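You operate a simulated robot arm through the tools that you are given. There is no shell and no other tool. Be economical: measure what you need, move in short steps, check, and stop when the job is done.

You are at the controls of a simulated robot arm. One attempt, no reset.

TASK
Tighten the yellow wheel's nut with the skate tool, then spin that wheel.
Fine: clamp the short skateboard first and release it after the spin; the tool goes back into its holder; leave the other wheel alone.

It is judged by the outcome, as a careful person would: the job done as asked, and still so three seconds after it is handed in. It fails if anything else is knocked over, pushed out of place, dropped, spilled or broken.

THE ROBOT
A 7-joint arm with a two-finger gripper on a trunk, on a base that drives. Base frame: it is fixed to the floor where the robot stands at the start and does not move with it; the origin is under the middle of the robot, x ahead of it, y to its left, z up; the surface under the hand at the start is at about z = 440. Readings come in mm, degrees, newtons and seconds.
With the tool pointing down near the work surface it reaches from about 120 to 380 mm from the robot's upright axis, wherever it stands. Its first joint turns from -143.0 to 143.0 degrees. Places, roughly: green wheel on the board [500, -400, 600]; hole of the tool holder [300, -600, 400]; lever of the wooden stand [500, 0, 500]; yellow wheel on the board [600, -200, 600]. Payload 1.47 kg.
The tool frame sits at the grasp point between the pads (the TCP): z along the fingers, y along the line on which they close. The tips reach 16 mm beyond it. Largest opening 87 mm; the body of the gripper starts 55 mm behind the TCP.
Orientation is that of the tool frame in the base frame, as a unit quaternion [w, x, y, z]. With the fingers straight down and closing along the base's y, the tool's x points along the base's -x, its y along +y and its z along -z.

THE INTERFACE
- The arm moves only by the tool nudge_tool. Its argument "increments" is a list of rows, each a list of 7 numbers: the shift along the base's x, y, z in mm, then the turn, a rotation vector about the base's x, y, z in degrees, then the gripper command, from -1 (fully open) to 1 (shut), values between in proportion. In form: [[x, y, z, wx, wy, wz, jaw], ...]. A call has 1 to 8 rows; each row shifts and turns the commanded pose from where the row before left it. Rows are played at 5 a second. More than 50 mm and 8.6 degrees between two rows, or a gripper value outside its range, and nothing of the call is played. Where a pose cannot be reached the arm comes as near as it can. A force on the tool above 90 N (or 10 N above the force at the start of the call, whichever is more), or a blocked arm, ends the call early, and 0.2 s more pass. The fingers move at their own pace (about 45 mm/s each) and stop on an object; they squeeze with about 28 N. The grip force told is the motor's: it shows also when the fingers shut on nothing. Time passes only in rows, and 0.2 s behind the last, so rows that do not move let the fingers close. It gives the time, the measured TCP pose, the force on the tool (base axes), the opening and the grip force at its end, in the units of the frame above (readings bear some noise), with the torque about the TCP (base axes, N m) and any sound that the robot's microphone picked up.
- Cameras (640 x 400 px; columns grow to the right, rows downward): "scene" is now at [120.7, -66.6, 1361.6]; the picture's right is [-0.82, -0.58, 0.00], its down [-0.52, 0.74, -0.44] and it looks along [0.25, -0.36, -0.90] (base axes); focal length 267 px, centre (320, 200). "wrist" rides on the gripper at [73, 12, -90] in the tool frame; the picture's right is [-0.16, 0.99, 0.00], its down [-0.72, -0.12, -0.68] and it looks along [-0.67, -0.11, 0.73] (tool axes); focal length 247 px, centre (320, 200). There is no depth. A picture from a camera that has moved, and an enlarged one, comes with that camera's place and axes in the base frame and with its lens. The place of the scene camera against the robot may be out by one fixed shift of up to 25 mm in any direction.
- capture(camera): a new picture of that camera. It takes no simulated time.
- slide_trunk(by): slides the trunk up (or, below 0, down) by that many mm; the arm and the scene camera ride with it, the base frame stays. It gives what a move gives, with no picture.
- roll_base(legs): drives the robot by 1 to 6 legs, each [ahead, left, turn to the left] in mm, mm and degrees, along the robot's own axes; the way and the turn of a leg run together, so that a leg with both is an arc; at most 1500 mm and 180 degrees a leg. The arm and the cameras ride along, it lands a little off, and it stops where it bumps. It gives what a move gives.
- aim_head(pan, tilt): turns the head with the scene camera to pan (to the left, within 86 degrees either way) and tilt (down, from -29 to 69), counted from straight ahead of the robot. It gives what a move gives.
- zoom(camera, box): a new picture of the part [left, top, right, bottom] of that camera's present view, enlarged. It takes no simulated time.
- sign_off(): hands the job in; it is judged then, once.

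Work in short steps. Places have to be worked out from the pictures, the camera data and where the tool is seen: move nearer, look again, correct. Check each grasp and each placing, and mend what went wrong. You have 120 turns and 82 pictures in all, those below and enlarged ones among them. Open the gripper and draw the arm clear of the work before you hand the job in, unless the task says otherwise.

The tools are called as name(argument=value, ...) on one line, values as JSON. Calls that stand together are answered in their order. nudge_tool: Moves the arm, as the interface text tells. Its arguments: {"type":"object","properties":{"increments":{"type":"array","items":{"type":"array","items":{"type":"number"}}}},"required":["increments"]} The other tools are called the same way: slide_trunk (by) slides the trunk up or down; roll_base (legs) drives the base; aim_head (pan, tilt) turns the head that bears the scene camera; capture (camera) takes a picture; zoom (camera, box) takes an enlarged picture of a part of a camera's view; sign_off () hands the job in.

At the start:

```text
t: 0.0
eef_pos: [381.3, -309.3, 990.7]
orientation: [0.0, 0.0, 1.0, -0.001]
contact_force: [-1.1, 0.0, 0.8]
moment: [0.01, -0.03, 0.0]
opening: 87.0
finger_force: 0.1
trunk travel left (down, up): [-724.0, 516.0]
robot x, y, heading: [0.0, 0.1, 0.2]
head pan, tilt: [-24.9, 63.1]
```

scene: 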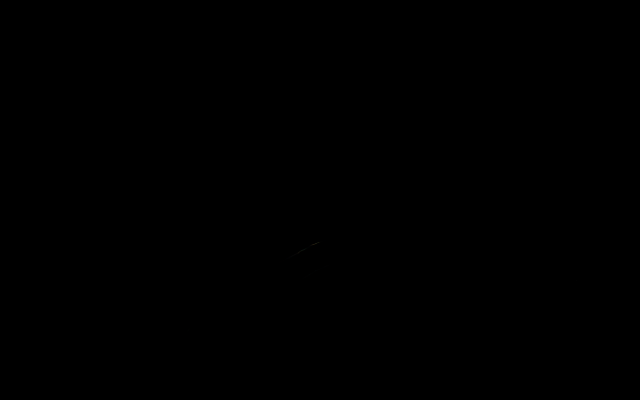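
wrist: 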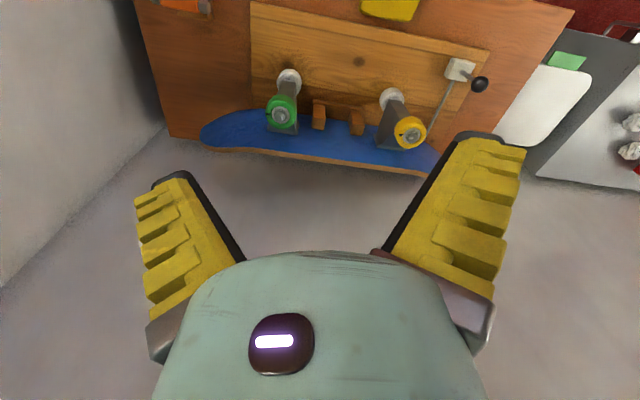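

The scene picture is black, while the wrist view shows the bench with the board. I'll turn the head a little and look again.

aim_head(pan=-25, tilt=40)

capture(camera="scene")

zoom(camera="wrist", box=[180, 0, 500, 200])

```text
t: 0.9
eef_pos: [381.4, -309.8, 990.3]
orientation: [0.0, -0.001, 1.0, -0.001]
contact_force: [0.0, -0.1, 0.0]
moment: [0.02, 0.02, -0.02]
opening: 86.8
finger_force: 0.1
trunk travel left (down, up): [-724.0, 516.0]
robot x, y, heading: [-0.0, 2.6, 0.3]
head pan, tilt: [-25.0, 40.0]
```

```text
79 pictures are left
camera scene: at [120.9, -66.9, 1361.9], right [-0.82, -0.57, 0.0], down [-0.52, 0.73, -0.44], along [0.25, -0.36, -0.9], focal length 267 px, centre (320, 200)
```

scene: 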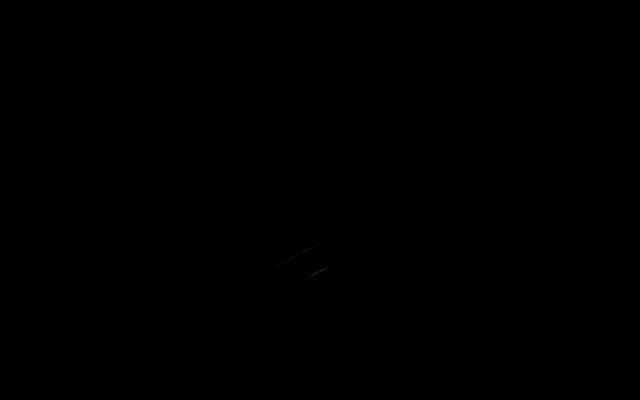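

```text
2.00 times, centred on (340, 100) of wrist
camera zoom: at [309.5, -296.8, 1079.9], right [0.16, 0.99, 0.0], down [0.72, -0.12, 0.68], along [0.67, -0.11, -0.73], focal length 494 px, centre (280, 400)
```

zoom: 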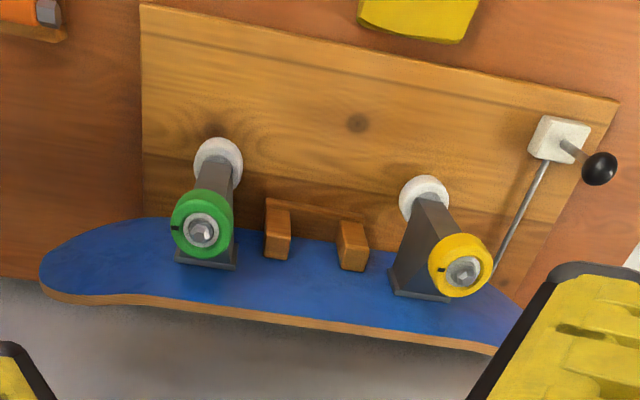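

The wrist picture is upside down: the board stands on edge, so the axles are vertical with the nuts facing up, and the lever is at the right. I'll try one other head aim, then move the hand right and back to look for the tool holder.

aim_head(pan=0, tilt=20)

capture(camera="scene")

nudge_tool(increments=[[-40, -20, 0, 0, 0, 0, -1], [-40, -20, 0, 0, 0, 0, -1], [-40, -20, 0, 0, 0, 0, -1], [-40, -20, 0, 0, 0, 0, -1], [-40, -20, 0, 0, 0, 0, -1]])

capture(camera="wrist")

```text
t: 1.8
eef_pos: [380.4, -310.0, 990.0]
orientation: [0.0, 0.0, 1.0, 0.0]
contact_force: [0.4, -1.1, -1.0]
moment: [-0.03, 0.02, 0.01]
opening: 87.1
finger_force: 0.0
trunk travel left (down, up): [-724.0, 516.0]
robot x, y, heading: [1.8, 1.7, -0.2]
head pan, tilt: [0.0, 20.0]
```

```text
77 pictures are left
camera scene: at [121.1, -67.2, 1362.2], right [-0.82, -0.58, 0.0], down [-0.52, 0.73, -0.45], along [0.26, -0.36, -0.9], focal length 267 px, centre (320, 200)
```

scene: 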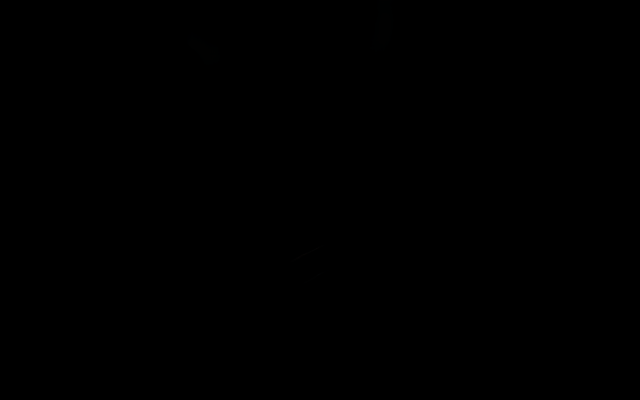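

```text
t: 3.0
eef_pos: [178.7, -410.0, 990.5]
orientation: [0.0, 0.0, 1.0, 0.001]
contact_force: [-1.1, 1.0, 0.9]
moment: [0.02, 0.02, -0.01]
opening: 87.0
finger_force: 0.1
trunk travel left (down, up): [-724.0, 516.0]
robot x, y, heading: [-3.8, -0.5, 0.2]
head pan, tilt: [0.0, 20.0]
```

```text
76 pictures are left
camera wrist: at [106.9, -397.9, 1080.6], right [0.16, 0.99, 0.0], down [0.72, -0.12, 0.68], along [0.67, -0.11, -0.73], focal length 247 px, centre (320, 200)
```

wrist: 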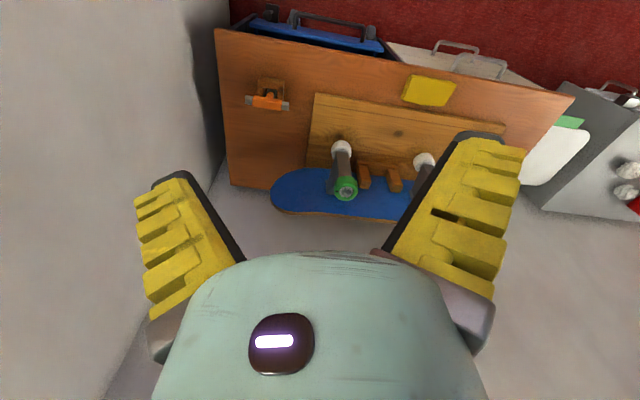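

The scene camera stays dark, so I'll work with the wrist camera. The bench is turned about -18°, and the holder with the orange tool is near (316,-565). I'll zoom in on the holder and the board.

zoom(camera="wrist", box=[208, 60, 336, 140])

zoom(camera="wrist", box=[260, 60, 500, 210])

```text
5.00 times, centred on (272, 100) of wrist
camera zoom: at [106.9, -397.9, 1080.6], right [0.16, 0.99, 0.0], down [0.72, -0.12, 0.68], along [0.67, -0.11, -0.73], focal length 1235 px, centre (560, 700)
```

zoom: 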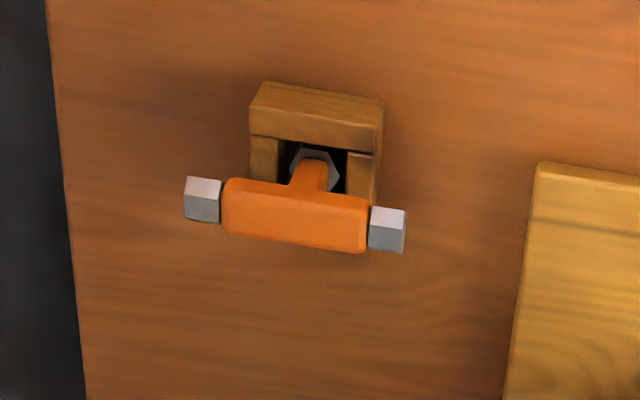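

```text
2.67 times, centred on (380, 135) of wrist
camera zoom: at [106.9, -397.9, 1080.6], right [0.16, 0.99, 0.0], down [0.72, -0.12, 0.68], along [0.67, -0.11, -0.73], focal length 659 px, centre (160, 373)
```

zoom: 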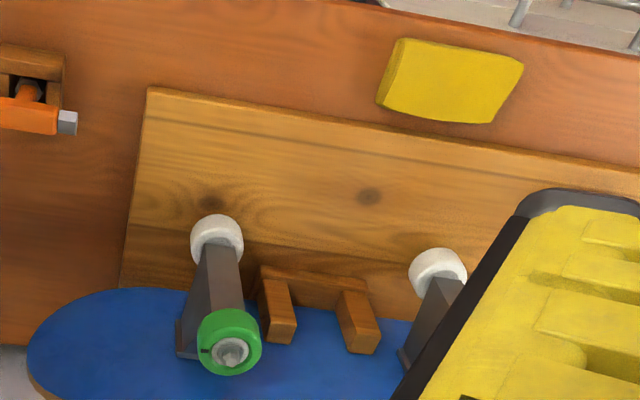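

The T-tool sits in the holder, stem down. Before driving I need to know what lies on the floor in front of the robot, so I'll tilt the hand so its camera looks straight down.

nudge_tool(increments=[[0, 30, 0, 0, 8.5, 0, -1], [0, 40, 0, 0, 8.5, 0, -1], [0, 40, 0, 0, 8.5, 0, -1], [0, 40, 0, 0, 8.5, 0, -1], [0, 40, 0, 0, 8.5, 0, -1]])

capture(camera="wrist")

```text
t: 4.2
eef_pos: [217.0, -263.6, 893.7]
orientation: [-0.311, 0.0, 0.95, -0.001]
contact_force: [-0.9, 0.8, -1.0]
moment: [0.02, 0.0, -0.02]
opening: 87.2
finger_force: 0.1
out of reach, approached as far as the arm can: row 2, 3, 4, 5
trunk travel left (down, up): [-724.0, 516.0]
robot x, y, heading: [-2.9, -0.5, 0.2]
head pan, tilt: [0.0, 20.0]
```

```text
73 pictures are left
camera wrist: at [212.2, -250.5, 1009.0], right [0.13, 0.99, -0.1], down [0.99, -0.12, 0.12], along [0.11, -0.11, -0.99], focal length 247 px, centre (320, 200)
```

wrist: 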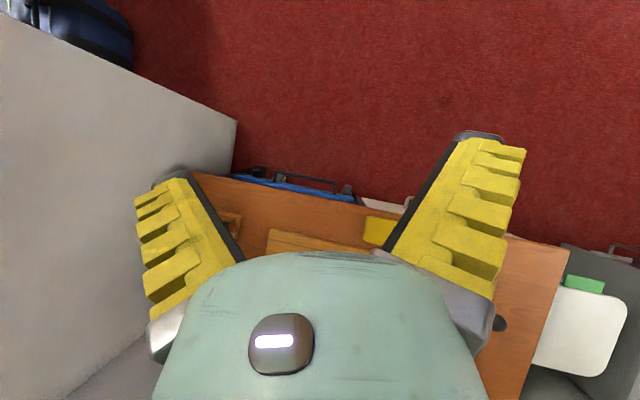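

The carpet ahead is clear; a wall stands right of the bench, and cases sit against its front. I'll straighten the hand first, then turn the base to face the bench squarely.

nudge_tool(increments=[[20, 0, 20, 0, -8.5, 0, -1], [20, 0, 20, 0, -8.5, 0, -1], [20, 0, 20, 0, -8.5, 0, -1], [20, 0, 20, 0, -8.5, 0, -1]])

roll_base(legs=[[0, 0, -18.4]])

```text
t: 5.2
eef_pos: [296.0, -264.8, 967.5]
orientation: [-0.018, 0.0, 1.0, 0.0]
contact_force: [0.3, -0.8, -0.3]
moment: [0.02, -0.01, 0.01]
opening: 87.1
finger_force: 0.0
out of reach, approached as far as the arm can: row 1
trunk travel left (down, up): [-724.0, 516.0]
robot x, y, heading: [0.5, 0.5, 0.2]
head pan, tilt: [0.0, 20.0]
```

```text
t: 6.6
eef_pos: [193.9, -345.3, 967.6]
orientation: [-0.018, 0.165, 0.986, 0.004]
contact_force: [-0.6, -0.1, -0.1]
moment: [-0.03, 0.01, 0.01]
opening: 87.1
finger_force: 0.0
trunk travel left (down, up): [-724.0, 516.0]
robot x, y, heading: [3.0, 2.6, -18.8]
head pan, tilt: [0.0, 20.0]
```

Heading is now about -18.6°, square to the bench. I'll move the hand and base left towards the lever side to study the clamp.

nudge_tool(increments=[[15, 45, 0, -0.65, -1.96, 0, -1], [15, 45, 0, 0, 0, 0, -1], [15, 45, 0, 0, 0, 0, -1]])

roll_base(legs=[[0, 200, 0]])

slide_trunk(by=-150)

capture(camera="wrist")

```text
t: 7.4
eef_pos: [208.7, -306.5, 961.7]
orientation: [-0.001, 0.165, 0.986, 0.0]
contact_force: [0.7, -0.2, 0.1]
moment: [-0.01, 0.01, 0.02]
opening: 86.9
finger_force: 0.1
out of reach, approached as far as the arm can: row 1, 2, 3
trunk travel left (down, up): [-724.0, 516.0]
robot x, y, heading: [0.1, 1.8, -18.8]
head pan, tilt: [0.0, 20.0]
```

```text
t: 9.0
eef_pos: [273.6, -119.6, 961.9]
orientation: [-0.001, 0.166, 0.986, 0.0]
contact_force: [0.2, 0.6, 0.1]
moment: [0.02, 0.02, -0.01]
opening: 87.0
finger_force: 0.0
trunk travel left (down, up): [-724.0, 516.0]
robot x, y, heading: [67.2, 190.9, -19.2]
head pan, tilt: [0.0, 20.0]
```

```text
t: 10.8
eef_pos: [273.7, -119.5, 811.6]
orientation: [-0.001, 0.167, 0.986, 0.0]
contact_force: [-0.2, -0.2, -0.3]
moment: [-0.01, 0.0, -0.01]
opening: 87.1
finger_force: 0.1
trunk travel left (down, up): [-574.0, 666.0]
robot x, y, heading: [68.7, 186.9, -19.2]
head pan, tilt: [0.0, 20.0]
```

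```text
72 pictures are left
camera wrist: at [209.2, -83.6, 900.8], right [0.47, 0.88, 0.0], down [0.65, -0.35, 0.68], along [0.6, -0.32, -0.73], focal length 247 px, centre (320, 200)
```

wrist: 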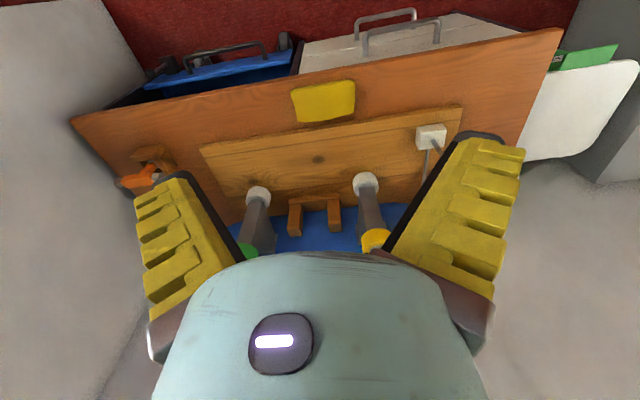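

The white pivot box is at about (498,-13). I'll reach forward and drive left to bring the knob between the fingers in view.

nudge_tool(increments=[[45, -15, 0, 0, 0, 0, -1], [45, -15, 0, 0, 0, 0, -1], [45, -15, 0, 0, 0, 0, -1], [15, 45, 0, 0, 0, 0, -1], [15, 45, 0, 0, 0, 0, -1], [15, 45, 0, 0, 0, 0, -1]])

capture(camera="wrist")

```text
t: 12.2
eef_pos: [467.6, -40.9, 800.9]
orientation: [-0.001, 0.166, 0.986, 0.0]
contact_force: [0.6, -0.3, -0.2]
moment: [0.02, 0.01, 0.02]
opening: 87.1
finger_force: 0.0
out of reach, approached as far as the arm can: row 6
trunk travel left (down, up): [-574.0, 666.0]
robot x, y, heading: [67.2, 186.3, -18.9]
head pan, tilt: [0.0, 20.0]
```

```text
71 pictures are left
camera wrist: at [403.5, -4.9, 891.9], right [0.47, 0.88, 0.0], down [0.65, -0.35, 0.68], along [0.6, -0.32, -0.73], focal length 247 px, centre (320, 200)
```

wrist: 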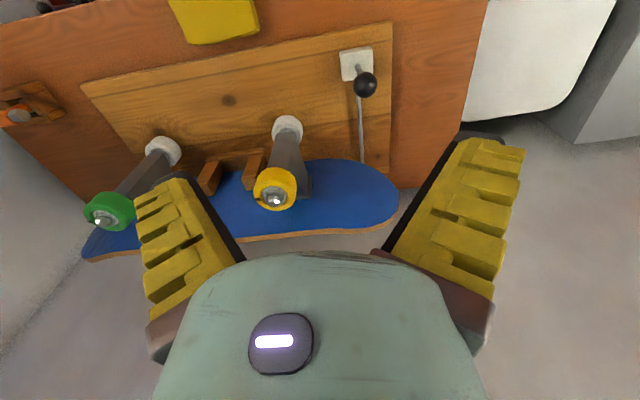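

By triangulation the yellow nut is at about (570,-157,648). I'll look closely at the lever and the wheel.

zoom(camera="wrist", box=[300, 20, 460, 120])

zoom(camera="wrist", box=[190, 100, 430, 250])

```text
4.00 times, centred on (380, 70) of wrist
camera zoom: at [403.5, -4.9, 891.9], right [0.47, 0.88, 0.0], down [0.65, -0.35, 0.68], along [0.6, -0.32, -0.73], focal length 988 px, centre (80, 720)
```

zoom: 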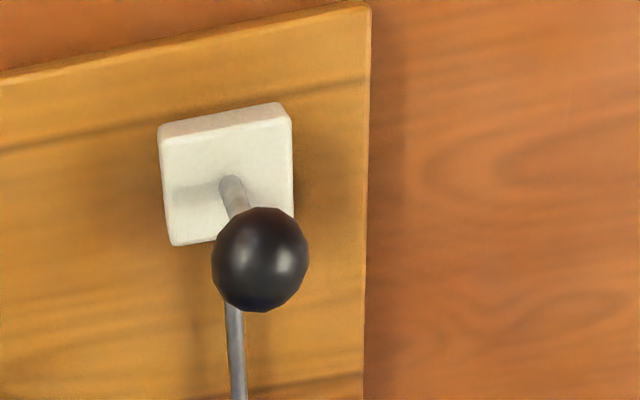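

```text
2.67 times, centred on (310, 175) of wrist
camera zoom: at [403.5, -4.9, 891.9], right [0.47, 0.88, 0.0], down [0.65, -0.35, 0.68], along [0.6, -0.32, -0.73], focal length 659 px, centre (347, 267)
```

zoom: 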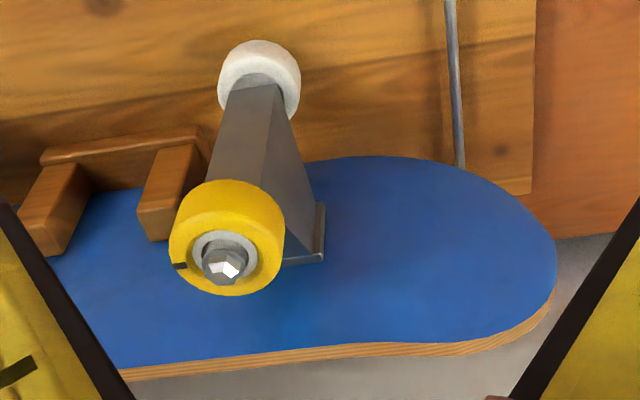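

The lever is an upright stub with a ball, knob centre about (527,-3,552), and a rod runs from its block to the deck. I'll drive the base so the hand is above the knob, lower to about z=700 and look again.

roll_base(legs=[[44, 55, 0]])

slide_trunk(by=-110)

capture(camera="wrist")

```text
t: 13.2
eef_pos: [525.9, -4.5, 803.7]
orientation: [-0.001, 0.166, 0.986, 0.001]
contact_force: [-0.1, 0.7, 0.0]
moment: [-0.03, 0.01, -0.02]
opening: 87.2
finger_force: 0.0
trunk travel left (down, up): [-574.0, 666.0]
robot x, y, heading: [122.5, 225.8, -19.0]
head pan, tilt: [0.0, 20.0]
```

```text
t: 14.6
eef_pos: [525.6, -6.1, 692.5]
orientation: [-0.001, 0.166, 0.986, 0.0]
contact_force: [0.0, 0.5, 0.0]
moment: [0.01, 0.0, -0.02]
opening: 86.9
finger_force: 0.1
trunk travel left (down, up): [-464.0, 776.0]
robot x, y, heading: [126.4, 224.1, -19.2]
head pan, tilt: [0.0, 20.0]
```

```text
68 pictures are left
camera wrist: at [461.5, 30.2, 781.9], right [0.47, 0.88, 0.0], down [0.65, -0.35, 0.68], along [0.6, -0.32, -0.73], focal length 247 px, centre (320, 200)
```

wrist: 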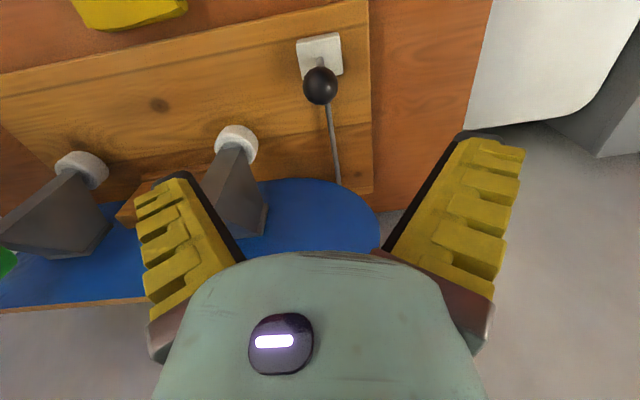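

The knob is confirmed at (527,-4,552), and the lever is upright. I'll lower so the pads straddle the ball.

nudge_tool(increments=[[1, 2, -15, 0, 0, 0, -1]])

slide_trunk(by=-122)

capture(camera="wrist")

```text
t: 15.0
eef_pos: [525.0, -3.7, 677.2]
orientation: [-0.001, 0.167, 0.986, 0.0]
contact_force: [0.7, 0.2, 0.8]
moment: [-0.01, 0.0, 0.01]
opening: 87.1
finger_force: 0.0
trunk travel left (down, up): [-464.0, 776.0]
robot x, y, heading: [123.8, 225.2, -19.1]
head pan, tilt: [0.0, 20.0]
```

```text
t: 16.5
eef_pos: [525.1, -3.0, 554.6]
orientation: [0.0, 0.166, 0.986, 0.0]
contact_force: [1.4, 0.6, 0.3]
moment: [-0.02, 0.02, 0.04]
opening: 86.7
finger_force: 0.1
trunk travel left (down, up): [-342.0, 898.0]
robot x, y, heading: [123.3, 224.5, -19.1]
head pan, tilt: [0.0, 20.0]
```

```text
67 pictures are left
camera wrist: at [461.6, 31.6, 644.4], right [0.47, 0.88, 0.0], down [0.65, -0.35, 0.68], along [0.6, -0.32, -0.73], focal length 247 px, centre (320, 200)
```

wrist: 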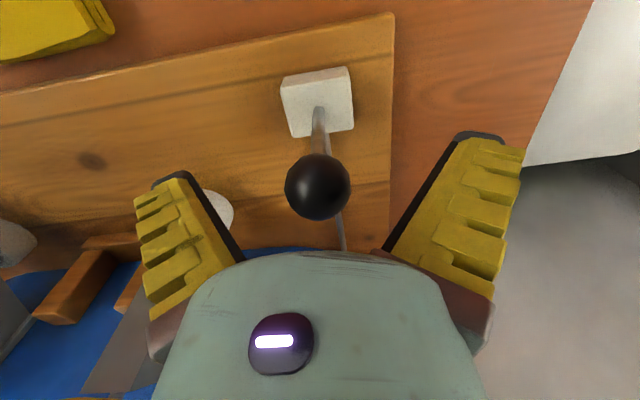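

The ball is centred between the pads, so I'll close on it.

nudge_tool(increments=[[0, 0, 0, 0, 0, 0, 0.5], [0, 0, 0, 0, 0, 0, 0.5], [0, 0, 0, 0, 0, 0, 0.5], [0, 0, 0, 0, 0, 0, 0.5]])

nudge_tool(increments=[[9.5, -3.2, 0, 0, 0, 0, 0.5], [0, 0, 0, 0, 0, 0, 0.5]])

```text
t: 17.5
eef_pos: [525.7, -3.9, 555.2]
orientation: [-0.001, 0.166, 0.986, 0.0]
contact_force: [0.1, -1.5, -0.3]
moment: [0.01, 0.02, 0.0]
opening: 28.6
finger_force: 5.2
trunk travel left (down, up): [-342.0, 898.0]
robot x, y, heading: [125.2, 219.7, -19.2]
head pan, tilt: [0.0, 20.0]
```

```text
t: 18.1
eef_pos: [535.3, -8.4, 554.6]
orientation: [-0.001, 0.166, 0.986, 0.0]
contact_force: [-2.0, -2.6, 0.6]
moment: [0.0, 0.0, 0.02]
opening: 29.7
finger_force: 6.3
trunk travel left (down, up): [-342.0, 898.0]
robot x, y, heading: [126.6, 224.3, -19.1]
head pan, tilt: [0.0, 20.0]
```

It moved 10 mm towards the board with little force. I'll check whether the ball followed.

capture(camera="wrist")

```text
66 pictures are left
camera wrist: at [470.6, 27.5, 644.0], right [0.47, 0.88, 0.0], down [0.65, -0.35, 0.68], along [0.6, -0.32, -0.73], focal length 247 px, centre (320, 200)
```

wrist: 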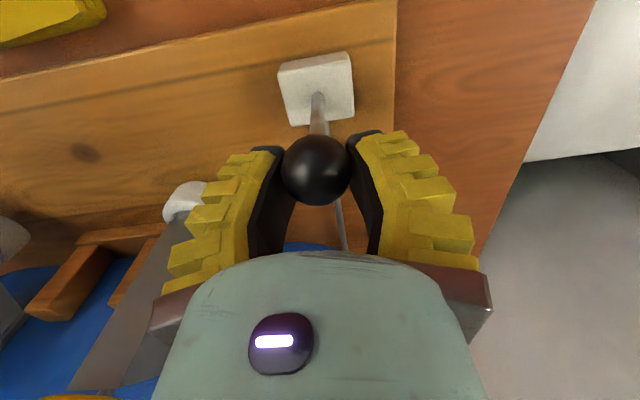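

The ball stayed and the pads slipped past it. I'll return to centre, grip firmly, and try the other direction.

nudge_tool(increments=[[-9, 4, -2, 0, 0, 0, -0.1], [0, 0, 0, 0, 0, 0, 1], [0, 0, 0, 0, 0, 0, 1], [0, 0, 0, 0, 0, 0, 1]])

nudge_tool(increments=[[-9.5, 3.2, 0, 0, 0, 0, 1], [0, 0, 0, 0, 0, 0, 1]])

capture(camera="wrist")

```text
t: 19.1
eef_pos: [526.6, -5.5, 552.1]
orientation: [0.0, 0.167, 0.986, 0.0]
contact_force: [-0.4, -3.8, -1.0]
moment: [-0.02, -0.06, -0.05]
opening: 24.3
finger_force: 29.8
trunk travel left (down, up): [-342.0, 898.0]
robot x, y, heading: [119.5, 222.2, -19.2]
head pan, tilt: [0.0, 20.0]
```

```text
t: 19.7
eef_pos: [520.2, -4.2, 553.2]
orientation: [0.001, 0.166, 0.986, -0.001]
contact_force: [10.4, -9.4, -14.9]
moment: [-0.24, -0.8, 0.04]
opening: 23.8
finger_force: 30.5
trunk travel left (down, up): [-342.0, 898.0]
robot x, y, heading: [122.5, 221.2, -19.1]
head pan, tilt: [0.0, 20.0]
```

```text
65 pictures are left
camera wrist: at [455.7, 32.5, 642.7], right [0.47, 0.88, 0.0], down [0.65, -0.35, 0.68], along [0.6, -0.32, -0.73], focal length 247 px, centre (320, 200)
```

wrist: 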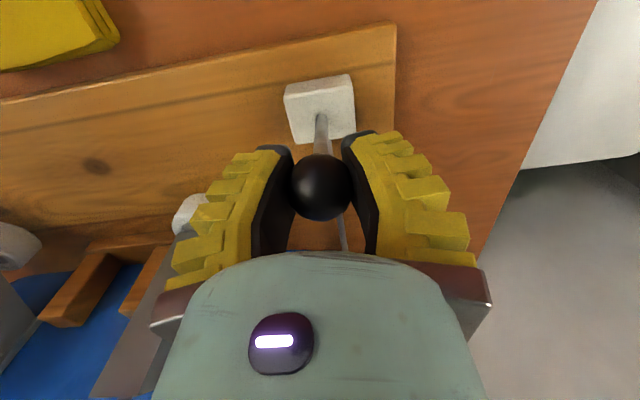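

It is stiff in that direction, with 10-15 N resisting. I'll try towards the board again with the firm grip.

nudge_tool(increments=[[9.5, -3.2, 0, 0, 0, 0, 1], [9.5, -3.2, 0, 0, 0, 0, 1], [0, 0, 0, 0, 0, 0, 1]])

capture(camera="wrist")

```text
t: 20.5
eef_pos: [526.6, -6.0, 550.6]
orientation: [-0.007, 0.167, 0.986, 0.001]
contact_force: [-21.1, 2.1, -0.8]
moment: [0.08, 0.21, -0.06]
opening: 24.9
finger_force: 29.4
trunk travel left (down, up): [-342.0, 898.0]
robot x, y, heading: [125.9, 225.8, -19.4]
head pan, tilt: [0.0, 20.0]
```

```text
64 pictures are left
camera wrist: at [463.9, 29.9, 640.2], right [0.47, 0.88, 0.0], down [0.65, -0.35, 0.67], along [0.59, -0.32, -0.74], focal length 247 px, centre (320, 200)
```

wrist: 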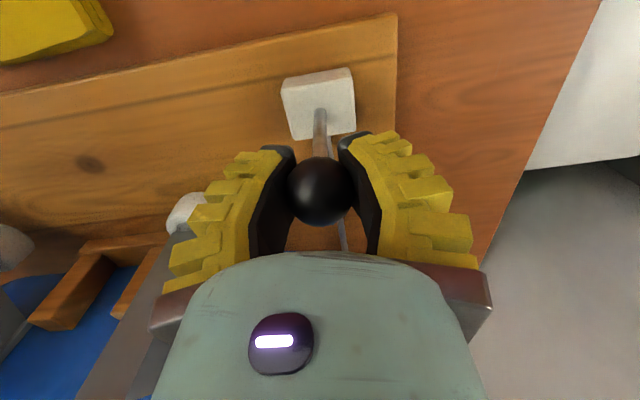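

It is stiff along this line both ways, so the lever likely swings sideways about the rod axis. I'll re-centre and try along the bench, +u first.

nudge_tool(increments=[[-9.5, 3.2, 0, 0, 0, 0, 1], [3.2, 9.5, 0, 0, 0, 0, 1], [0, 0, 0, 0, 0, 0, 1]])

capture(camera="wrist")

```text
t: 21.3
eef_pos: [525.3, -4.6, 552.4]
orientation: [-0.002, 0.17, 0.985, -0.007]
contact_force: [-4.6, -26.4, -28.4]
moment: [0.17, -0.39, -0.11]
opening: 22.8
finger_force: 30.0
trunk travel left (down, up): [-342.0, 898.0]
robot x, y, heading: [124.6, 224.4, -19.5]
head pan, tilt: [0.0, 20.0]
```

```text
63 pictures are left
camera wrist: at [461.3, 32.6, 642.3], right [0.48, 0.88, -0.01], down [0.65, -0.34, 0.68], along [0.59, -0.34, -0.73], focal length 247 px, centre (320, 200)
```

wrist: 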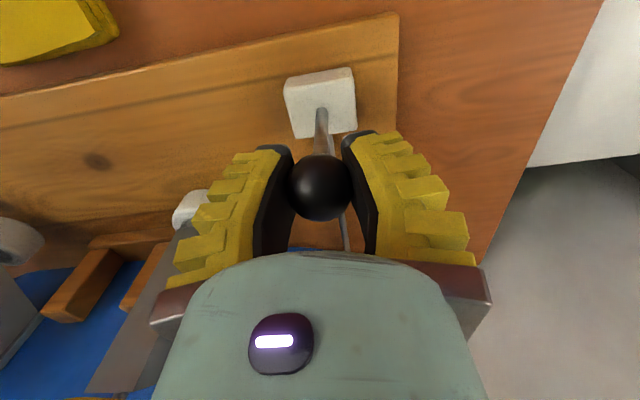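

+u is blocked too, with 26 N against it. I'll try -u.

nudge_tool(increments=[[-3.2, -9.5, 0, 0, 0, 0, 1], [-3.2, -9.5, 0, 0, 0, 0, 1], [0, 0, 0, 0, 0, 0, 1]])

capture(camera="wrist")

```text
t: 22.1
eef_pos: [524.0, -5.4, 552.1]
orientation: [0.0, 0.162, 0.987, 0.005]
contact_force: [3.0, 11.4, -5.2]
moment: [0.01, 0.04, 0.41]
opening: 22.9
finger_force: 30.3
trunk travel left (down, up): [-342.0, 898.0]
robot x, y, heading: [120.7, 226.4, -19.3]
head pan, tilt: [0.0, 20.0]
```

```text
62 pictures are left
camera wrist: at [460.1, 29.3, 642.5], right [0.47, 0.88, 0.01], down [0.65, -0.35, 0.68], along [0.6, -0.31, -0.73], focal length 247 px, centre (320, 200)
```

wrist: 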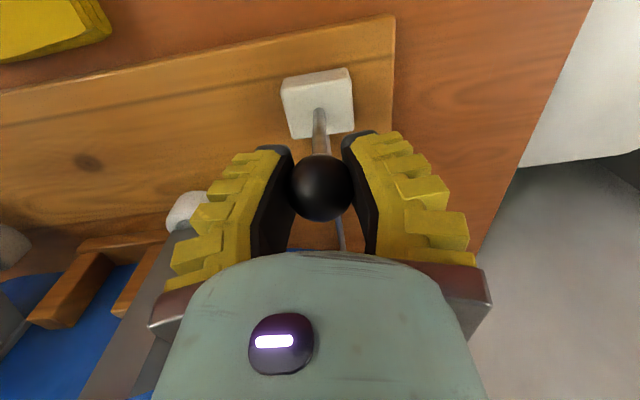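

It is stiff every way so far. I'll release and study the mechanism more closely before pushing harder.

nudge_tool(increments=[[2, 5, 0, 0, 0, 0, -1], [0, 0, 0, 0, 0, 0, -1], [0, 0, 20, 0, 0, 0, -1], [0, 0, 40, 0, 0, 0, -1], [10, 30, 20, 0, 0, 0, -1], [-40, 13, 0, 0, 0, 0, -1]])

zoom(camera="wrist", box=[180, 20, 420, 260])

```text
t: 23.5
eef_pos: [533.1, -7.7, 597.6]
orientation: [-0.002, 0.166, 0.986, 0.002]
contact_force: [0.4, -0.3, 0.1]
moment: [0.04, -0.02, 0.01]
opening: 87.2
finger_force: 0.1
out of reach, approached as far as the arm can: row 4, 5, 6
trunk travel left (down, up): [-342.0, 898.0]
robot x, y, heading: [122.6, 223.7, -19.2]
head pan, tilt: [0.0, 20.0]
```

```text
1.67 times, centred on (300, 140) of wrist
camera zoom: at [469.1, 26.8, 686.1], right [0.47, 0.88, 0.0], down [0.65, -0.35, 0.68], along [0.6, -0.32, -0.74], focal length 412 px, centre (353, 300)
```

zoom: 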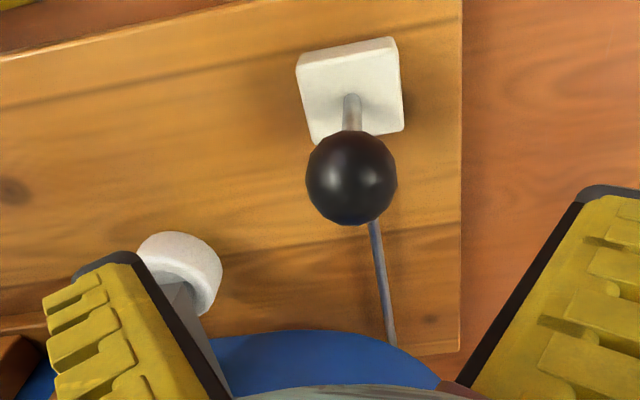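

Comparing the pictures, the ball hit a hard stop towards the board but actually moved about 6 mm when pulled towards the robot. I'll grip it again and pull along an arc towards the robot.

nudge_tool(increments=[[-6, 2, -20, 0, 0, 0, -1], [0, 0, -24, 0, 0, 0, -1], [0, 0, 0, 0, 0, 0, 0.2], [0, 0, 0, 0, 0, 0, 1], [0, 0, 0, 0, 0, 0, 1], [0, 0, 0, 0, 0, 0, 1]])

nudge_tool(increments=[[-9.5, 3.2, -1, 0, 0, 0, 1], [-9.5, 3.2, -2, 0, 0, 0, 1], [-9.5, 3.2, -4, 0, 0, 0, 1], [0, 0, 0, 0, 0, 0, 1]])

capture(camera="wrist")

```text
t: 24.9
eef_pos: [527.7, -4.9, 554.3]
orientation: [-0.001, 0.166, 0.986, 0.001]
contact_force: [0.1, 1.5, -0.8]
moment: [-0.02, -0.01, 0.04]
opening: 27.0
finger_force: 19.3
trunk travel left (down, up): [-342.0, 898.0]
robot x, y, heading: [122.4, 225.3, -19.0]
head pan, tilt: [0.0, 20.0]
```

```text
t: 25.9
eef_pos: [503.2, 2.4, 543.0]
orientation: [-0.002, 0.167, 0.986, 0.002]
contact_force: [7.9, 0.7, -10.6]
moment: [-0.08, -0.22, 0.12]
opening: 23.6
finger_force: 30.0
out of reach, approached as far as the arm can: row 3
trunk travel left (down, up): [-342.0, 898.0]
robot x, y, heading: [123.6, 226.2, -19.3]
head pan, tilt: [0.0, 20.0]
```

```text
60 pictures are left
camera wrist: at [440.2, 37.3, 632.6], right [0.47, 0.88, 0.0], down [0.65, -0.35, 0.68], along [0.6, -0.32, -0.74], focal length 247 px, centre (320, 200)
```

wrist: 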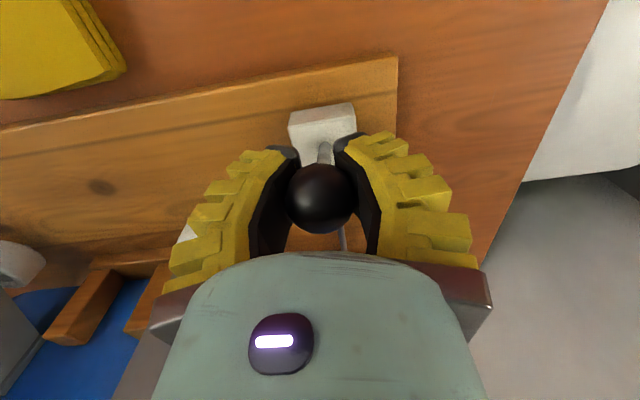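

The lever swings towards the robot with modest resistance (8-10 N). I'll continue down the arc.

nudge_tool(increments=[[-8, 2.7, -5, 0, 0, 0, 1], [-8, 2.7, -6, 0, 0, 0, 1], [-7, 2.4, -7, 0, 0, 0, 1], [0, 0, 0, 0, 0, 0, 1]])

capture(camera="wrist")

```text
t: 26.9
eef_pos: [484.4, 9.5, 520.6]
orientation: [-0.002, 0.166, 0.986, 0.002]
contact_force: [7.5, 3.3, -8.9]
moment: [-0.06, 0.09, 0.18]
opening: 8.2
finger_force: 29.8
out of reach, approached as far as the arm can: row 1
trunk travel left (down, up): [-342.0, 898.0]
robot x, y, heading: [123.3, 227.8, -19.1]
head pan, tilt: [0.0, 20.0]
```

```text
59 pictures are left
camera wrist: at [420.4, 44.1, 610.0], right [0.47, 0.88, 0.0], down [0.65, -0.35, 0.68], along [0.6, -0.32, -0.74], focal length 247 px, centre (320, 200)
```

wrist: 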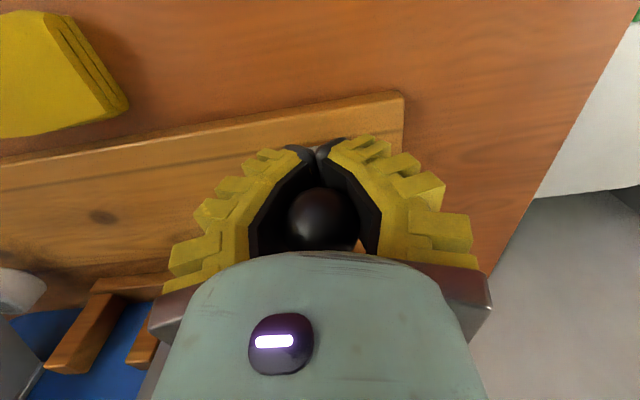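

The pads have slid round to the near side of the ball, so pulling by grip no longer works. I'll open, see whether the lever stays, and then push it from behind with closed fingers.

nudge_tool(increments=[[0, 0, 0, 0, 0, 0, -1], [0, 0, 0, 0, 0, 0, -1], [0, 0, 0, 0, 0, 0, -1], [0, 0, 0, 0, 0, 0, -1]])

slide_trunk(by=100)

capture(camera="wrist")

```text
t: 27.9
eef_pos: [483.4, 6.3, 520.8]
orientation: [-0.002, 0.166, 0.986, 0.002]
contact_force: [1.1, -0.9, 0.8]
moment: [0.0, -0.01, -0.02]
opening: 86.8
finger_force: 0.1
trunk travel left (down, up): [-342.0, 898.0]
robot x, y, heading: [122.9, 222.0, -19.2]
head pan, tilt: [0.0, 20.0]
```

```text
t: 29.2
eef_pos: [482.8, 7.1, 620.8]
orientation: [-0.001, 0.166, 0.986, 0.001]
contact_force: [-0.4, 0.3, -0.3]
moment: [0.03, 0.0, -0.01]
opening: 86.9
finger_force: 0.0
trunk travel left (down, up): [-442.0, 798.0]
robot x, y, heading: [123.7, 222.5, -19.1]
head pan, tilt: [0.0, 20.0]
```

```text
58 pictures are left
camera wrist: at [418.7, 42.3, 710.2], right [0.47, 0.88, 0.0], down [0.65, -0.35, 0.68], along [0.6, -0.32, -0.73], focal length 247 px, centre (320, 200)
```

wrist: 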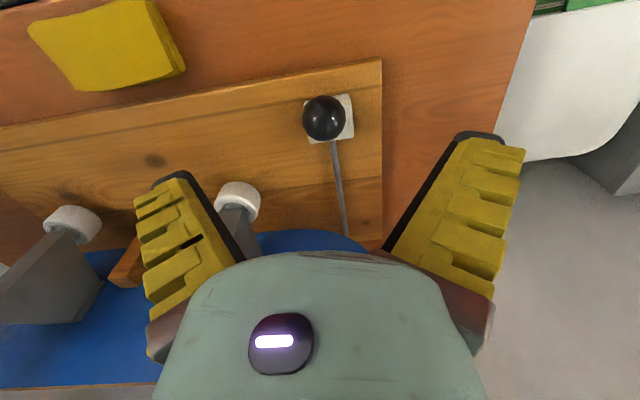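

The lever holds where it is left; the ball is now at about (487,9,542), tilted about 33°. I'll drive 60 mm ahead for better reach and put the hand behind the ball.

roll_base(legs=[[60, 0, 0]])

```text
t: 30.2
eef_pos: [540.1, -13.2, 621.4]
orientation: [-0.001, 0.166, 0.986, 0.002]
contact_force: [0.6, 0.2, 0.5]
moment: [-0.01, 0.04, -0.02]
opening: 86.8
finger_force: 0.0
trunk travel left (down, up): [-442.0, 798.0]
robot x, y, heading: [177.7, 207.5, -19.1]
head pan, tilt: [0.0, 20.0]
```

The base moved freely. I'll change to a better arm posture, trunk up and hand down, with the fingers shut behind the ball.

slide_trunk(by=200)

nudge_tool(increments=[[2, 4, -36, 0, 0, 0, 1], [2, 0, -36, 0, 0, 0, 1], [0, 0, -36, 0, 0, 0, 1], [0, 0, -36, 0, 0, 0, 1], [0, 0, -36, 0, 0, 0, 1]])

capture(camera="wrist")

```text
t: 32.4
eef_pos: [540.5, -12.5, 820.9]
orientation: [-0.001, 0.165, 0.986, 0.001]
contact_force: [-0.1, 0.9, -0.1]
moment: [0.0, 0.02, -0.04]
opening: 87.0
finger_force: 0.1
trunk travel left (down, up): [-642.0, 598.0]
robot x, y, heading: [182.3, 207.7, -19.2]
head pan, tilt: [0.0, 20.0]
```

```text
t: 33.6
eef_pos: [544.7, -8.0, 639.2]
orientation: [-0.001, 0.165, 0.986, 0.0]
contact_force: [-0.1, -0.4, 0.4]
moment: [-0.02, 0.0, -0.02]
opening: 0.0
finger_force: 16.0
trunk travel left (down, up): [-642.0, 598.0]
robot x, y, heading: [181.1, 203.8, -19.1]
head pan, tilt: [0.0, 20.0]
```

```text
57 pictures are left
camera wrist: at [480.6, 27.5, 729.3], right [0.47, 0.88, 0.0], down [0.65, -0.35, 0.68], along [0.6, -0.32, -0.74], focal length 247 px, centre (320, 200)
```

wrist: 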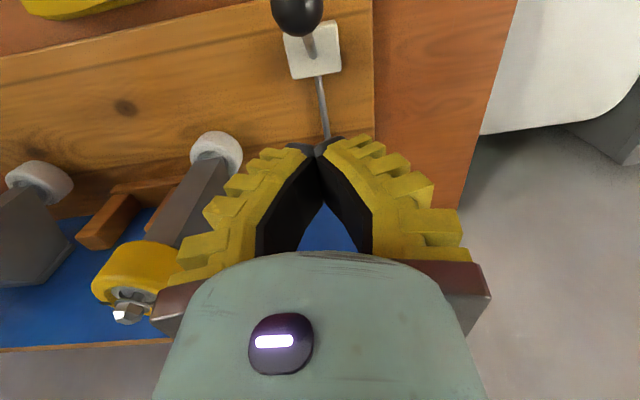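

The posture is good. I'll lower behind the ball and push it towards the robot.

nudge_tool(increments=[[0, -3, -36, 0, 0, 0, 1], [0, 0, -36, 0, 0, 0, 1], [0, 0, -28, 0, 0, 0, 1]])

nudge_tool(increments=[[-14, 4.7, 0, 0, 0, 0, 1], [-14, 4.7, 0, 0, 0, 0, 1], [-10, 3.3, -5, 0, 0, 0, 1], [-10, 3.3, -6, 0, 0, 0, 1], [0, 0, 0, 0, 0, 0, 1]])

capture(camera="wrist")

```text
t: 34.4
eef_pos: [534.0, -6.1, 555.2]
orientation: [-0.009, 0.164, 0.986, 0.002]
contact_force: [-3.8, 1.5, -1.4]
moment: [-0.08, -0.27, 0.02]
opening: 0.0
finger_force: 28.0
out of reach, approached as far as the arm can: row 3
trunk travel left (down, up): [-642.0, 598.0]
robot x, y, heading: [180.8, 200.0, -19.2]
head pan, tilt: [0.0, 20.0]
```

```text
t: 35.6
eef_pos: [495.6, 4.6, 549.2]
orientation: [0.0, 0.167, 0.986, 0.001]
contact_force: [1.0, -0.6, -0.4]
moment: [-0.02, 0.0, 0.01]
opening: 0.0
finger_force: 28.0
trunk travel left (down, up): [-642.0, 598.0]
robot x, y, heading: [184.6, 201.5, -19.1]
head pan, tilt: [0.0, 20.0]
```

```text
56 pictures are left
camera wrist: at [432.6, 40.2, 637.2], right [0.47, 0.88, 0.0], down [0.65, -0.35, 0.68], along [0.6, -0.32, -0.73], focal length 247 px, centre (320, 200)
```

wrist: 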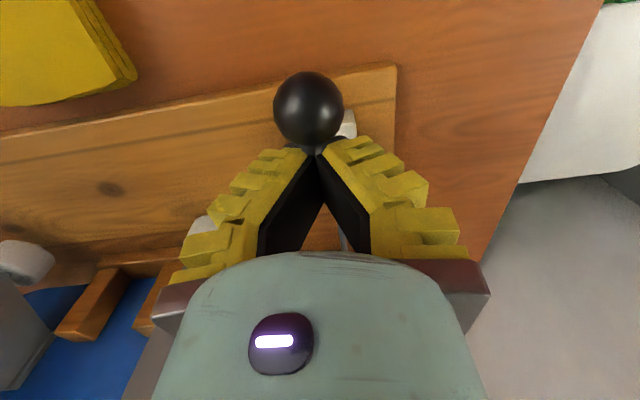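

The ball is moving, now at about 52° of tilt. I'll continue.

nudge_tool(increments=[[-7, 2.3, -10, 0, 0, 0, 1], [-6, 2, -10, 0, 0, 0, 1], [-5, 1.6, -10, 0, 0, 0, 1], [-4, 1.3, -8, 0, 0, 0, 1], [0, 0, 0, 0, 0, 0, 1]])

capture(camera="wrist")

```text
t: 36.8
eef_pos: [481.8, 9.8, 537.9]
orientation: [0.0, 0.166, 0.986, 0.001]
contact_force: [1.6, 1.1, 0.1]
moment: [-0.03, -0.03, -0.02]
opening: 0.0
finger_force: 27.9
out of reach, approached as far as the arm can: row 1, 2, 3, 4
trunk travel left (down, up): [-642.0, 598.0]
robot x, y, heading: [181.7, 206.6, -19.0]
head pan, tilt: [0.0, 20.0]
```

```text
55 pictures are left
camera wrist: at [417.2, 44.7, 627.6], right [0.47, 0.88, 0.0], down [0.65, -0.35, 0.68], along [0.6, -0.32, -0.73], focal length 247 px, centre (320, 200)
```

wrist: 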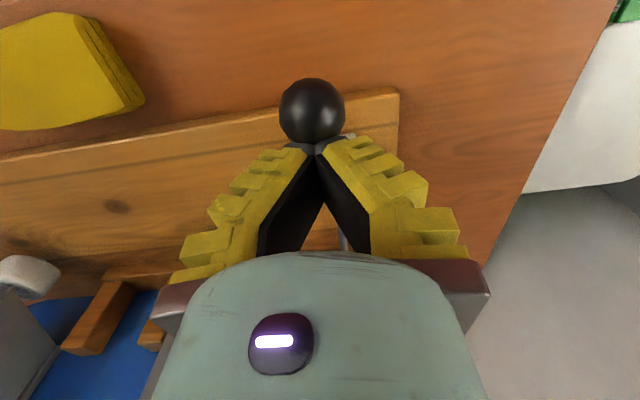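

The ball is at about 70°, low and near the tips. The arm is at its lower limit, so I'll lower the trunk and then push again.

slide_trunk(by=-20)

nudge_tool(increments=[[-6, 2, 0, 0, 0, 0, 1], [-6, 2, 0, 0, 0, 0, 1], [0, 0, 0, 0, 0, 0, 1]])

capture(camera="wrist")

```text
t: 37.4
eef_pos: [480.6, 9.3, 518.3]
orientation: [-0.001, 0.166, 0.986, 0.001]
contact_force: [1.0, -0.1, 0.7]
moment: [0.05, 0.02, 0.01]
opening: 0.1
finger_force: 27.6
trunk travel left (down, up): [-622.0, 618.0]
robot x, y, heading: [179.7, 201.8, -19.4]
head pan, tilt: [0.0, 20.0]
```

```text
t: 38.2
eef_pos: [474.3, 11.6, 520.6]
orientation: [0.001, 0.165, 0.986, 0.0]
contact_force: [10.3, -1.8, 2.7]
moment: [-0.03, -0.07, -0.01]
opening: 6.1
finger_force: 28.3
trunk travel left (down, up): [-622.0, 618.0]
robot x, y, heading: [179.0, 204.1, -19.3]
head pan, tilt: [0.0, 20.0]
```

```text
54 pictures are left
camera wrist: at [410.4, 47.1, 608.6], right [0.47, 0.88, 0.0], down [0.64, -0.34, 0.68], along [0.6, -0.32, -0.73], focal length 247 px, centre (320, 200)
```

wrist: 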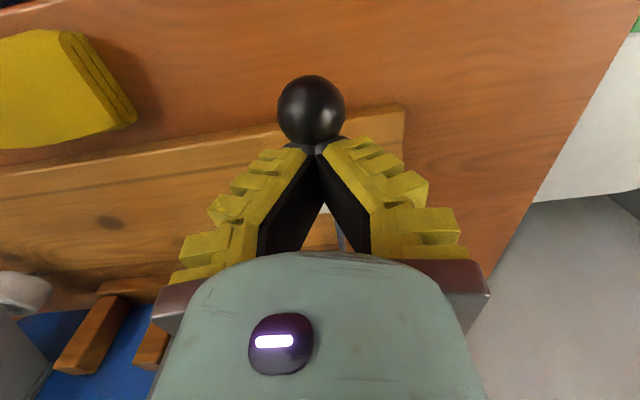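

The ball is at about (451,21,495), with 10 N resisting, so it may be near its end. I'll push a bit more to find out.

nudge_tool(increments=[[-6, 2, -3, 0, 0, 0, 1], [-6, 2, -3, 0, 0, 0, 1], [0, 0, 0, 0, 0, 0, 1]])

capture(camera="wrist")

```text
t: 39.0
eef_pos: [474.5, 10.8, 518.7]
orientation: [0.009, 0.165, 0.986, -0.001]
contact_force: [35.4, -9.0, 11.8]
moment: [-0.05, -0.25, -0.12]
opening: 5.9
finger_force: 28.5
out of reach, approached as far as the arm can: row 2
trunk travel left (down, up): [-622.0, 618.0]
robot x, y, heading: [179.7, 204.8, -19.2]
head pan, tilt: [0.0, 20.0]
```

```text
53 pictures are left
camera wrist: at [408.8, 47.4, 606.8], right [0.47, 0.88, 0.0], down [0.64, -0.34, 0.69], along [0.61, -0.32, -0.72], focal length 247 px, centre (320, 200)
```

wrist: 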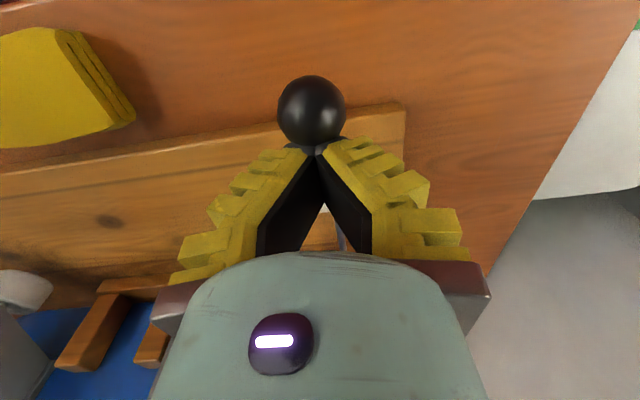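

There is a hard stop at 35 N, so the lever is fully over. I'll back off, lift, and inspect the lever and the clamp.

nudge_tool(increments=[[12, -4, 0, 0, 0, 0, 1], [12, -4, 4, 0, 0, 0, 1], [6, -2, 36, 0, 0, 0, 1], [0, 0, 40, 0, 0, 0, 1], [0, 0, 40, 0, 0, 0, 1], [0, 0, 40, 0, 0, 0, -1], [0, 0, 40, 0, 0, 0, -1]])

capture(camera="wrist")

```text
t: 40.6
eef_pos: [484.9, 7.2, 716.6]
orientation: [-0.002, 0.165, 0.986, 0.001]
contact_force: [0.3, 0.7, 0.3]
moment: [-0.01, -0.03, 0.01]
opening: 84.1
finger_force: 0.1
trunk travel left (down, up): [-622.0, 618.0]
robot x, y, heading: [181.8, 205.9, -19.0]
head pan, tilt: [0.0, 20.0]
```

```text
52 pictures are left
camera wrist: at [420.8, 41.6, 805.9], right [0.47, 0.88, 0.0], down [0.65, -0.35, 0.68], along [0.6, -0.32, -0.74], focal length 247 px, centre (320, 200)
```

wrist: 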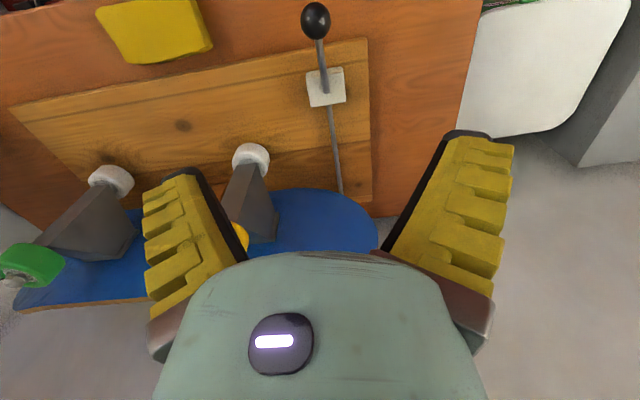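

The lever now lies flat towards the robot, which should be clamped. Next I'll raise the hand and drive right to the tool holder.

slide_trunk(by=80)

roll_base(legs=[[0, -300, 0], [0, -280, 0]])

capture(camera="wrist")

```text
t: 41.8
eef_pos: [484.6, 5.0, 796.2]
orientation: [-0.001, 0.166, 0.986, 0.001]
contact_force: [-0.8, -0.5, -1.0]
moment: [0.02, -0.02, 0.04]
opening: 87.0
finger_force: 0.1
trunk travel left (down, up): [-702.0, 538.0]
robot x, y, heading: [182.1, 204.3, -19.1]
head pan, tilt: [0.0, 20.0]
```

```text
t: 45.0
eef_pos: [325.9, -437.2, 794.5]
orientation: [0.0, 0.169, 0.986, 0.003]
contact_force: [0.0, -0.4, -0.3]
moment: [0.03, -0.01, 0.0]
opening: 87.2
finger_force: 0.0
trunk travel left (down, up): [-702.0, 538.0]
robot x, y, heading: [16.0, -240.2, -19.3]
head pan, tilt: [0.0, 20.0]
stopped in leg 2: the robot was blocked; the commanded pose is now the measured one
```

```text
51 pictures are left
camera wrist: at [263.0, -401.7, 884.7], right [0.48, 0.88, 0.01], down [0.64, -0.36, 0.68], along [0.6, -0.32, -0.73], focal length 247 px, centre (320, 200)
```

wrist: 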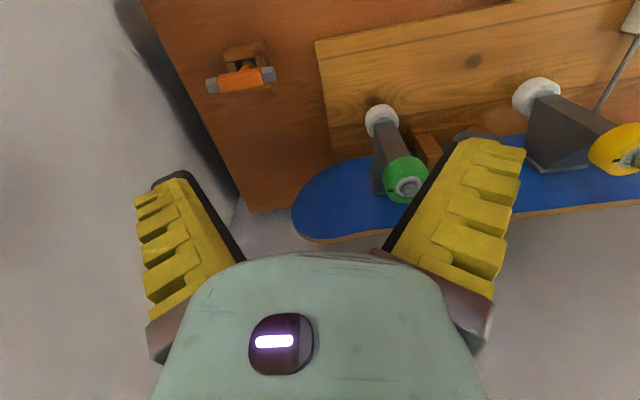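

The base was blocked on the right side. The tool's crossbar triangulates to about (311,-557,497). I'll zoom on it, then back off the obstacle slightly.

zoom(camera="wrist", box=[180, 30, 308, 110])

roll_base(legs=[[40, 25, 0]])

```text
5.00 times, centred on (244, 70) of wrist
camera zoom: at [263.0, -401.7, 884.7], right [0.48, 0.88, 0.01], down [0.64, -0.36, 0.68], along [0.6, -0.32, -0.73], focal length 1235 px, centre (700, 850)
```

zoom: 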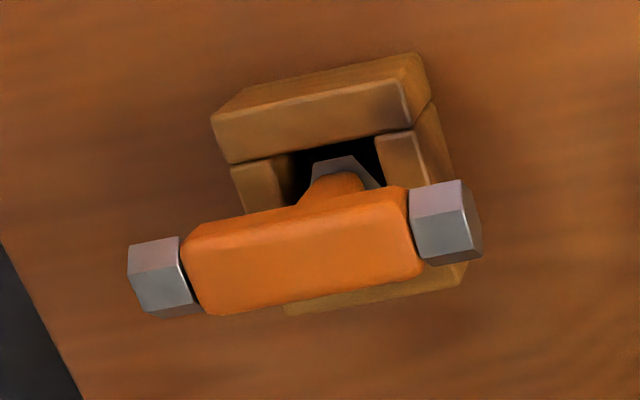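

```text
t: 45.9
eef_pos: [371.0, -430.7, 796.1]
orientation: [-0.001, 0.169, 0.986, 0.002]
contact_force: [-0.4, 0.2, 0.5]
moment: [0.03, 0.03, -0.01]
opening: 86.9
finger_force: 0.0
trunk travel left (down, up): [-702.0, 538.0]
robot x, y, heading: [65.8, -232.0, -19.3]
head pan, tilt: [0.0, 20.0]
```

The bar lies along the bench direction, centre about (312,-558,497). I'll creep the base a bit further ahead for reach, then turn the hand 90° anticlockwise so the jaws close across the bar.

roll_base(legs=[[35, 0, 0]])

nudge_tool(increments=[[-10, -30, 0, 0, 0, 8.5, -1], [-10, -30, 0, 0, 0, 8.5, -1], [-10, -30, 0, 0, 0, 8.5, -1], [0, 0, 0, 0, 0, 8.5, -1], [0, 0, 0, 0, 0, 8.5, -1], [0, 0, 0, 0, 0, 8.5, -1], [0, 0, 0, 0, 0, 8.5, -1], [0, 0, 0, 0, 0, 8.5, -1]])

```text
t: 46.8
eef_pos: [403.8, -442.1, 796.1]
orientation: [-0.001, 0.169, 0.986, 0.002]
contact_force: [0.0, -0.1, 0.6]
moment: [0.02, 0.02, 0.0]
opening: 87.1
finger_force: 0.1
trunk travel left (down, up): [-702.0, 538.0]
robot x, y, heading: [97.3, -241.2, -19.4]
head pan, tilt: [0.0, 20.0]
```

```text
t: 48.6
eef_pos: [374.0, -532.9, 796.5]
orientation: [-0.002, -0.413, 0.911, 0.001]
contact_force: [0.7, 0.0, 0.5]
moment: [0.02, 0.0, -0.01]
opening: 87.0
finger_force: 0.0
trunk travel left (down, up): [-702.0, 538.0]
robot x, y, heading: [101.3, -242.6, -19.3]
head pan, tilt: [0.0, 20.0]
```

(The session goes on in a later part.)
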